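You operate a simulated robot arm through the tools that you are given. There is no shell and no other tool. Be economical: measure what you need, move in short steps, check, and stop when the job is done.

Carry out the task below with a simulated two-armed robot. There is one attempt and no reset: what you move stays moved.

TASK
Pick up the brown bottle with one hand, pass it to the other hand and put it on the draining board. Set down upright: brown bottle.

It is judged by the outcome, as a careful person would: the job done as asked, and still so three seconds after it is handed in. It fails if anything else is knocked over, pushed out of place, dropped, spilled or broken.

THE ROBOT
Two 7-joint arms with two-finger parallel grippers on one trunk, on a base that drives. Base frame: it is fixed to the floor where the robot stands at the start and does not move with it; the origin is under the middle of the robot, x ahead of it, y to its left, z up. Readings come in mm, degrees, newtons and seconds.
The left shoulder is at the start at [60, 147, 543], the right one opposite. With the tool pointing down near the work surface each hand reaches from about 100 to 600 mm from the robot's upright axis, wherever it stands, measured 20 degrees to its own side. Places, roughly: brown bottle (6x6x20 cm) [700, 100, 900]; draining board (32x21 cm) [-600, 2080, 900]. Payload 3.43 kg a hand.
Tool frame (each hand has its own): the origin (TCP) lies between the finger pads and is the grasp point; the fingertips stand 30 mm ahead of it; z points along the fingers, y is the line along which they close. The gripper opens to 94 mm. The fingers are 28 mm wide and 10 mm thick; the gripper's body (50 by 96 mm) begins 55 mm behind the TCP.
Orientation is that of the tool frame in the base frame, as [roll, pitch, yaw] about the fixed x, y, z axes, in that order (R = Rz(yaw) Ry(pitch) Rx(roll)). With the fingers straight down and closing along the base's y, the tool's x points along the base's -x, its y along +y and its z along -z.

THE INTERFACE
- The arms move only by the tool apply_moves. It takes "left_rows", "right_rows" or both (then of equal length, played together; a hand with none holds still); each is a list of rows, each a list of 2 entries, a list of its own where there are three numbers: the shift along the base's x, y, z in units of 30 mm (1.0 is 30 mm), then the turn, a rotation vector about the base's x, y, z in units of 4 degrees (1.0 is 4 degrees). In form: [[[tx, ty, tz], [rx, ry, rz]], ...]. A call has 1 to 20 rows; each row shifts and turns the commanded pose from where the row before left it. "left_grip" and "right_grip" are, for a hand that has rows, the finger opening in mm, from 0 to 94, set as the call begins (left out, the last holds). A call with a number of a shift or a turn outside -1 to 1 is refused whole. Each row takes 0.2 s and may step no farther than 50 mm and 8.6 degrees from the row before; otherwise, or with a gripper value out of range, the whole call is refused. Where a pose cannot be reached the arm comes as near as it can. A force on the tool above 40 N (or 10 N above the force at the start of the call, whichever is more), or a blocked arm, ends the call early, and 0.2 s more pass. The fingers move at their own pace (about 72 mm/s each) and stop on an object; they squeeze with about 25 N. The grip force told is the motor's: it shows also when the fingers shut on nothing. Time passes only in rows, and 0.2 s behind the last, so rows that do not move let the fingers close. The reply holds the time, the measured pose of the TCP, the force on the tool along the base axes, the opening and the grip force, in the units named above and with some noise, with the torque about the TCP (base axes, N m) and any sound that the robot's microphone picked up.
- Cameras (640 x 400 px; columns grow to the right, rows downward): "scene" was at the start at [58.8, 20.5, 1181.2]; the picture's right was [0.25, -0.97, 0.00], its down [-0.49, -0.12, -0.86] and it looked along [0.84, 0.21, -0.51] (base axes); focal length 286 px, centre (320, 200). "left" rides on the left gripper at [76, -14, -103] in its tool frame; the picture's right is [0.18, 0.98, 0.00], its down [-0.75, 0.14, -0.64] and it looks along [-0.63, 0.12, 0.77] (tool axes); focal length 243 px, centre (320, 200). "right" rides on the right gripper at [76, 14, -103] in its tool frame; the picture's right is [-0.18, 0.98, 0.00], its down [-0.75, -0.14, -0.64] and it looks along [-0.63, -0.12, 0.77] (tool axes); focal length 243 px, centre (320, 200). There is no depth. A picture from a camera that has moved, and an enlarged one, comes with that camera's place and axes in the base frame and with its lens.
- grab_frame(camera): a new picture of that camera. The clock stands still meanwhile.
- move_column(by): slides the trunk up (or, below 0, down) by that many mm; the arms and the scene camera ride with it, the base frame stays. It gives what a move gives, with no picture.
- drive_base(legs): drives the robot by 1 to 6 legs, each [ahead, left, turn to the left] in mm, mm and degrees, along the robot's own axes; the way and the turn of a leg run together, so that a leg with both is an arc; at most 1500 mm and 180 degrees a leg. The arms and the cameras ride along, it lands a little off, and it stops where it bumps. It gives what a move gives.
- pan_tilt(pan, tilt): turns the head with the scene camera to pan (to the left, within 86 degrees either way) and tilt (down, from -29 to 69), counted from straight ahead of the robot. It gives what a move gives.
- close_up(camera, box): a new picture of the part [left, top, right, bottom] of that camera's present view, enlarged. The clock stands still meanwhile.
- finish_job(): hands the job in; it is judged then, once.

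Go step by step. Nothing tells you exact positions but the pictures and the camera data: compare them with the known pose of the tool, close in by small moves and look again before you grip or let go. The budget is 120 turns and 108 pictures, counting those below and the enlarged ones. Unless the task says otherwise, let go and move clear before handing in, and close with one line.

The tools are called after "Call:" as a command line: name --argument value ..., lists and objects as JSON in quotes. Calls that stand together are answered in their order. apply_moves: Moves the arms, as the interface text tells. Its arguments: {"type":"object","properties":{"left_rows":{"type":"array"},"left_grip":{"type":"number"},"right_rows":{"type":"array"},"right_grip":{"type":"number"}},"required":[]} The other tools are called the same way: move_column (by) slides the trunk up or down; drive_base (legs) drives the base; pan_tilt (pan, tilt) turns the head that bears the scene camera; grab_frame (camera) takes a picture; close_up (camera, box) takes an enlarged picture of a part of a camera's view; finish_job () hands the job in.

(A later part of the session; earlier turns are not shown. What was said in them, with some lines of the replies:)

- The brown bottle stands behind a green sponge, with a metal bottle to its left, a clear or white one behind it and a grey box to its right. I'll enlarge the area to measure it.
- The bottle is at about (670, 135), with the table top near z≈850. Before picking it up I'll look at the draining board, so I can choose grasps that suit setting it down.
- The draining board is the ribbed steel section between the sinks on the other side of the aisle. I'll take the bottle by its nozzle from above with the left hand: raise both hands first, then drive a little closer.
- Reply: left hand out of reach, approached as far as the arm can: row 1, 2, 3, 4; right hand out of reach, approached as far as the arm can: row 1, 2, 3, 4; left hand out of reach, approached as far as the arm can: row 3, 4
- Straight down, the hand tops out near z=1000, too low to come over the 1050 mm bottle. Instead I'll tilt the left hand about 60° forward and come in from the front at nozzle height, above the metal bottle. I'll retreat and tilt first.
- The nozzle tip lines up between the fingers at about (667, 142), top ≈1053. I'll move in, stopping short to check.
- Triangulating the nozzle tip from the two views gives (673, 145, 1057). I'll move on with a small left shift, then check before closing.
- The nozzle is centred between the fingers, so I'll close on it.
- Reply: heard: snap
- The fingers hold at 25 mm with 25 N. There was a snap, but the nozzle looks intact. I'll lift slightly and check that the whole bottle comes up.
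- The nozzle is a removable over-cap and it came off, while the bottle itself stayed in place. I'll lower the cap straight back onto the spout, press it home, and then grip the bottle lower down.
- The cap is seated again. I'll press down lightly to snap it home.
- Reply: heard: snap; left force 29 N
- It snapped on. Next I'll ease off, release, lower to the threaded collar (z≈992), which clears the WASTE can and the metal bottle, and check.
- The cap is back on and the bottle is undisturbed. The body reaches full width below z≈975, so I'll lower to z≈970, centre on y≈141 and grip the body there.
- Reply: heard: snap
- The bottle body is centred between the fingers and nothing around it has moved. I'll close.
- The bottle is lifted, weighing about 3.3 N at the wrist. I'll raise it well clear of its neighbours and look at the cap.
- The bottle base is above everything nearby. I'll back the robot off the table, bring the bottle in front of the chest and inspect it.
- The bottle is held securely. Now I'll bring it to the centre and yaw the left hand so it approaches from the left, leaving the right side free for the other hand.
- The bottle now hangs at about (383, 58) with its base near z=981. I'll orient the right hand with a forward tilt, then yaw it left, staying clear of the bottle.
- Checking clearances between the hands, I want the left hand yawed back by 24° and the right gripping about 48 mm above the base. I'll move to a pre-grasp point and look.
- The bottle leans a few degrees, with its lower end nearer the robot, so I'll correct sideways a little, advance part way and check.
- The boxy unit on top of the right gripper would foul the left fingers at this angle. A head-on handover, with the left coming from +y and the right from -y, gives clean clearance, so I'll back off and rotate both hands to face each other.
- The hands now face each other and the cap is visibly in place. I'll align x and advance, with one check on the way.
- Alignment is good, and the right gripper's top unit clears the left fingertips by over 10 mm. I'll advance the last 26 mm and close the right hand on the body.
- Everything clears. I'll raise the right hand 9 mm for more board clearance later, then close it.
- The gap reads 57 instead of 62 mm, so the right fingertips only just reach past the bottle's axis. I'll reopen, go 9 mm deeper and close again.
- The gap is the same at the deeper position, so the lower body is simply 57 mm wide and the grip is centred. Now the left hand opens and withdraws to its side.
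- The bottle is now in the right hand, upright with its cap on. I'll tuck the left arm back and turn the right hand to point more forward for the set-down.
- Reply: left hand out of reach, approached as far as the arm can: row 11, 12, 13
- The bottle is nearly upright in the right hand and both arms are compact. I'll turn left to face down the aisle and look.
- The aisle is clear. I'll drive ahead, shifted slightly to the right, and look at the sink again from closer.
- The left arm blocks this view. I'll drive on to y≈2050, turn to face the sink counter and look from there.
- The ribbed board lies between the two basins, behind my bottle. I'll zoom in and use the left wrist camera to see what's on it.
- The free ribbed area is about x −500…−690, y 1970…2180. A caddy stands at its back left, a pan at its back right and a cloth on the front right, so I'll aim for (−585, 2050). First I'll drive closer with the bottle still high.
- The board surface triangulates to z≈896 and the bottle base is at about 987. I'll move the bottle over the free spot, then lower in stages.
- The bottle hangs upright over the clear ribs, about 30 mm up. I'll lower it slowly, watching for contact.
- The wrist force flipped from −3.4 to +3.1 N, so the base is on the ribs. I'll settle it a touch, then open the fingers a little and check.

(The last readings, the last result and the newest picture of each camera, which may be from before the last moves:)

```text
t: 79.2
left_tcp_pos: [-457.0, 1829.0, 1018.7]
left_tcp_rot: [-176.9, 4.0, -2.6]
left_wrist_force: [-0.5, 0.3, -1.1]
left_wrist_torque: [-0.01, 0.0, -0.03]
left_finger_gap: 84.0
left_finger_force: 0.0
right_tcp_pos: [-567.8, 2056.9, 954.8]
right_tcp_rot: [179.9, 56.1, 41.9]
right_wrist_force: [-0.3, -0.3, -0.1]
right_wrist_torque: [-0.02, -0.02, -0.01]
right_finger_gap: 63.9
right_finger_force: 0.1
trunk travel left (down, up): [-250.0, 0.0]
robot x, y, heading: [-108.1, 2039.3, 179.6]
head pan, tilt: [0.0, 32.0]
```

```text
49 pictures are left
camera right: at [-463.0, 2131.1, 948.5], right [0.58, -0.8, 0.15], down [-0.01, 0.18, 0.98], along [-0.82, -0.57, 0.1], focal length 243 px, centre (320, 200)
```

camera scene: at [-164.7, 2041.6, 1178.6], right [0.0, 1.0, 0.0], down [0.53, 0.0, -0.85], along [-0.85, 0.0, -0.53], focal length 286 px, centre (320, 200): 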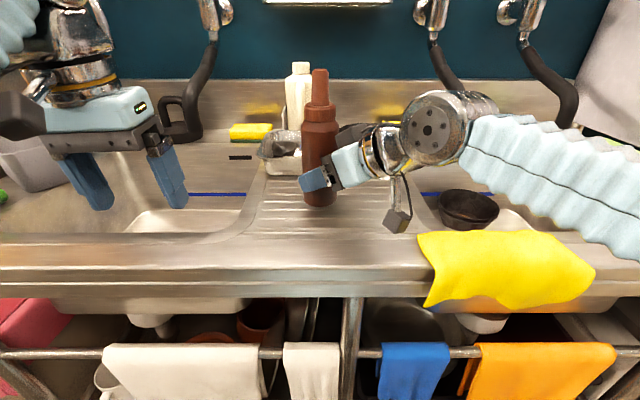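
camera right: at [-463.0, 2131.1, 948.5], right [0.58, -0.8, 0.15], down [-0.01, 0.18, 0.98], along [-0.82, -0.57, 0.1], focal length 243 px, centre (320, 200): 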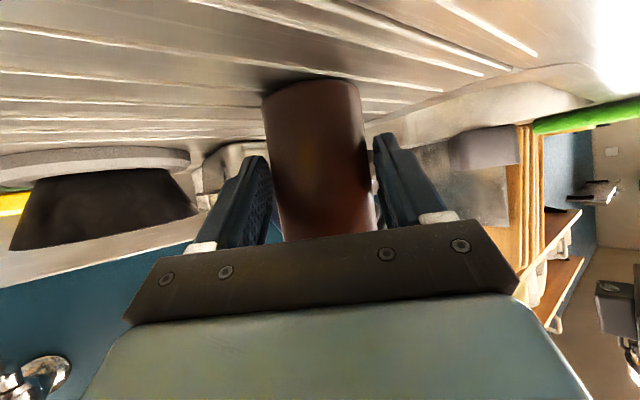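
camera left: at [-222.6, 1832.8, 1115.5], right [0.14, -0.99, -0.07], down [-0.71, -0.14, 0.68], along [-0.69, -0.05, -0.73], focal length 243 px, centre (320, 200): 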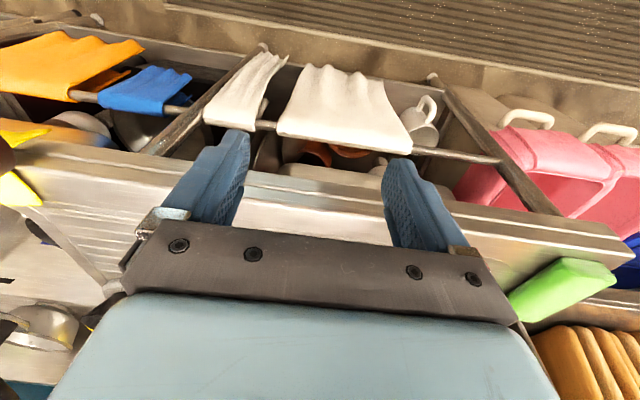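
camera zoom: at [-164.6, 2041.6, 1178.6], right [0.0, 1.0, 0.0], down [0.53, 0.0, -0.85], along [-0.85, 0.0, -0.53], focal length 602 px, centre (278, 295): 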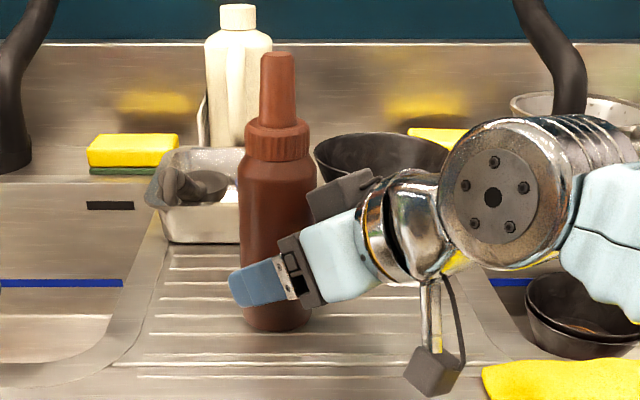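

The bottle stands on its own. I'll open fully and back the hand straight out, rising a little to clear the cloth.

Call:
apply_moves --right_rows '[[[0, 0, 0], [0, 0, 0]], [[0.3, 0.27, 0.03], [0, 0, 0]], [[0.5, 0.44, 0.15], [0, 0, 0]], [[0.6, 0.53, 0.3], [0, 0, 0]], [[0.65, 0.58, 0.4], [0, 0, 0]], [[0.65, 0.58, 0.5], [0, 0, 0]], [[0.65, 0.58, 0.6], [0, 0, 0]]]' --right_grip 88

Call:
grab_frame --camera "scene"

Call:
close_up --camera "scene" --box '[240, 60, 440, 250]'

```text
t: 80.8
left_tcp_pos: [-456.7, 1827.6, 1018.2]
left_tcp_rot: [-177.0, 4.1, -2.5]
left_wrist_force: [-0.5, 0.5, -0.2]
left_wrist_torque: [0.03, -0.02, 0.0]
left_finger_gap: 83.9
left_finger_force: 0.0
right_tcp_pos: [-466.8, 2148.0, 1016.2]
right_tcp_rot: [-179.9, 56.0, 41.9]
right_wrist_force: [0.6, 0.5, -0.4]
right_wrist_torque: [-0.03, -0.02, -0.03]
right_finger_gap: 87.9
right_finger_force: 0.2
trunk travel left (down, up): [-250.0, 0.0]
robot x, y, heading: [-105.4, 2043.5, 179.8]
head pan, tilt: [0.0, 32.0]
```

```text
48 pictures are left
camera scene: at [-164.7, 2041.6, 1178.6], right [0.0, 1.0, 0.0], down [0.53, 0.0, -0.85], along [-0.85, 0.0, -0.53], focal length 286 px, centre (320, 200)
```

scene: 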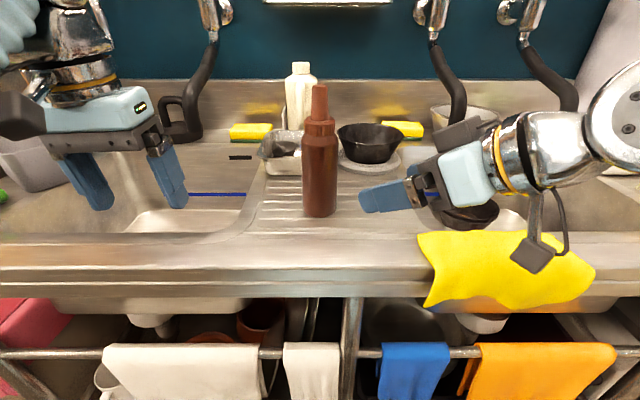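

```text
2.11 times, centred on (340, 155) of scene
camera zoom: at [-164.7, 2041.6, 1178.6], right [0.0, 1.0, 0.0], down [0.53, 0.0, -0.85], along [-0.85, 0.0, -0.53], focal length 602 px, centre (278, 295)
```

zoom: 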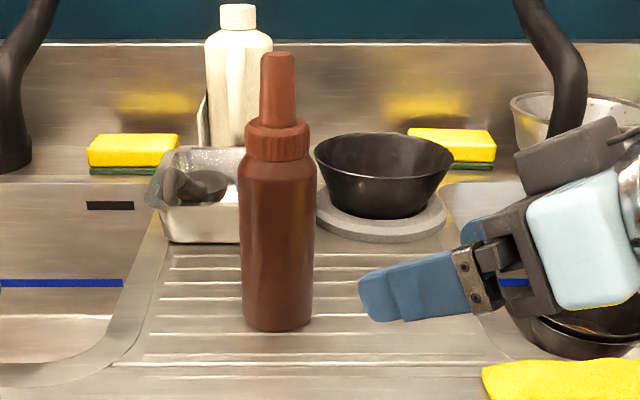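

The brown bottle stands upright on the ribbed draining board with its cap on. Both hands are empty and clear, and nothing else has moved, so I'll hand in.

Call:
finish_job

```text
The job is handed in.
```

The left hand picked up the brown bottle and passed it to the right hand. The right hand set it down upright on the draining board, and nothing else was knocked over or moved. My first grip pulled the snap-on cap off; I pressed it back on and it was in place at the end.
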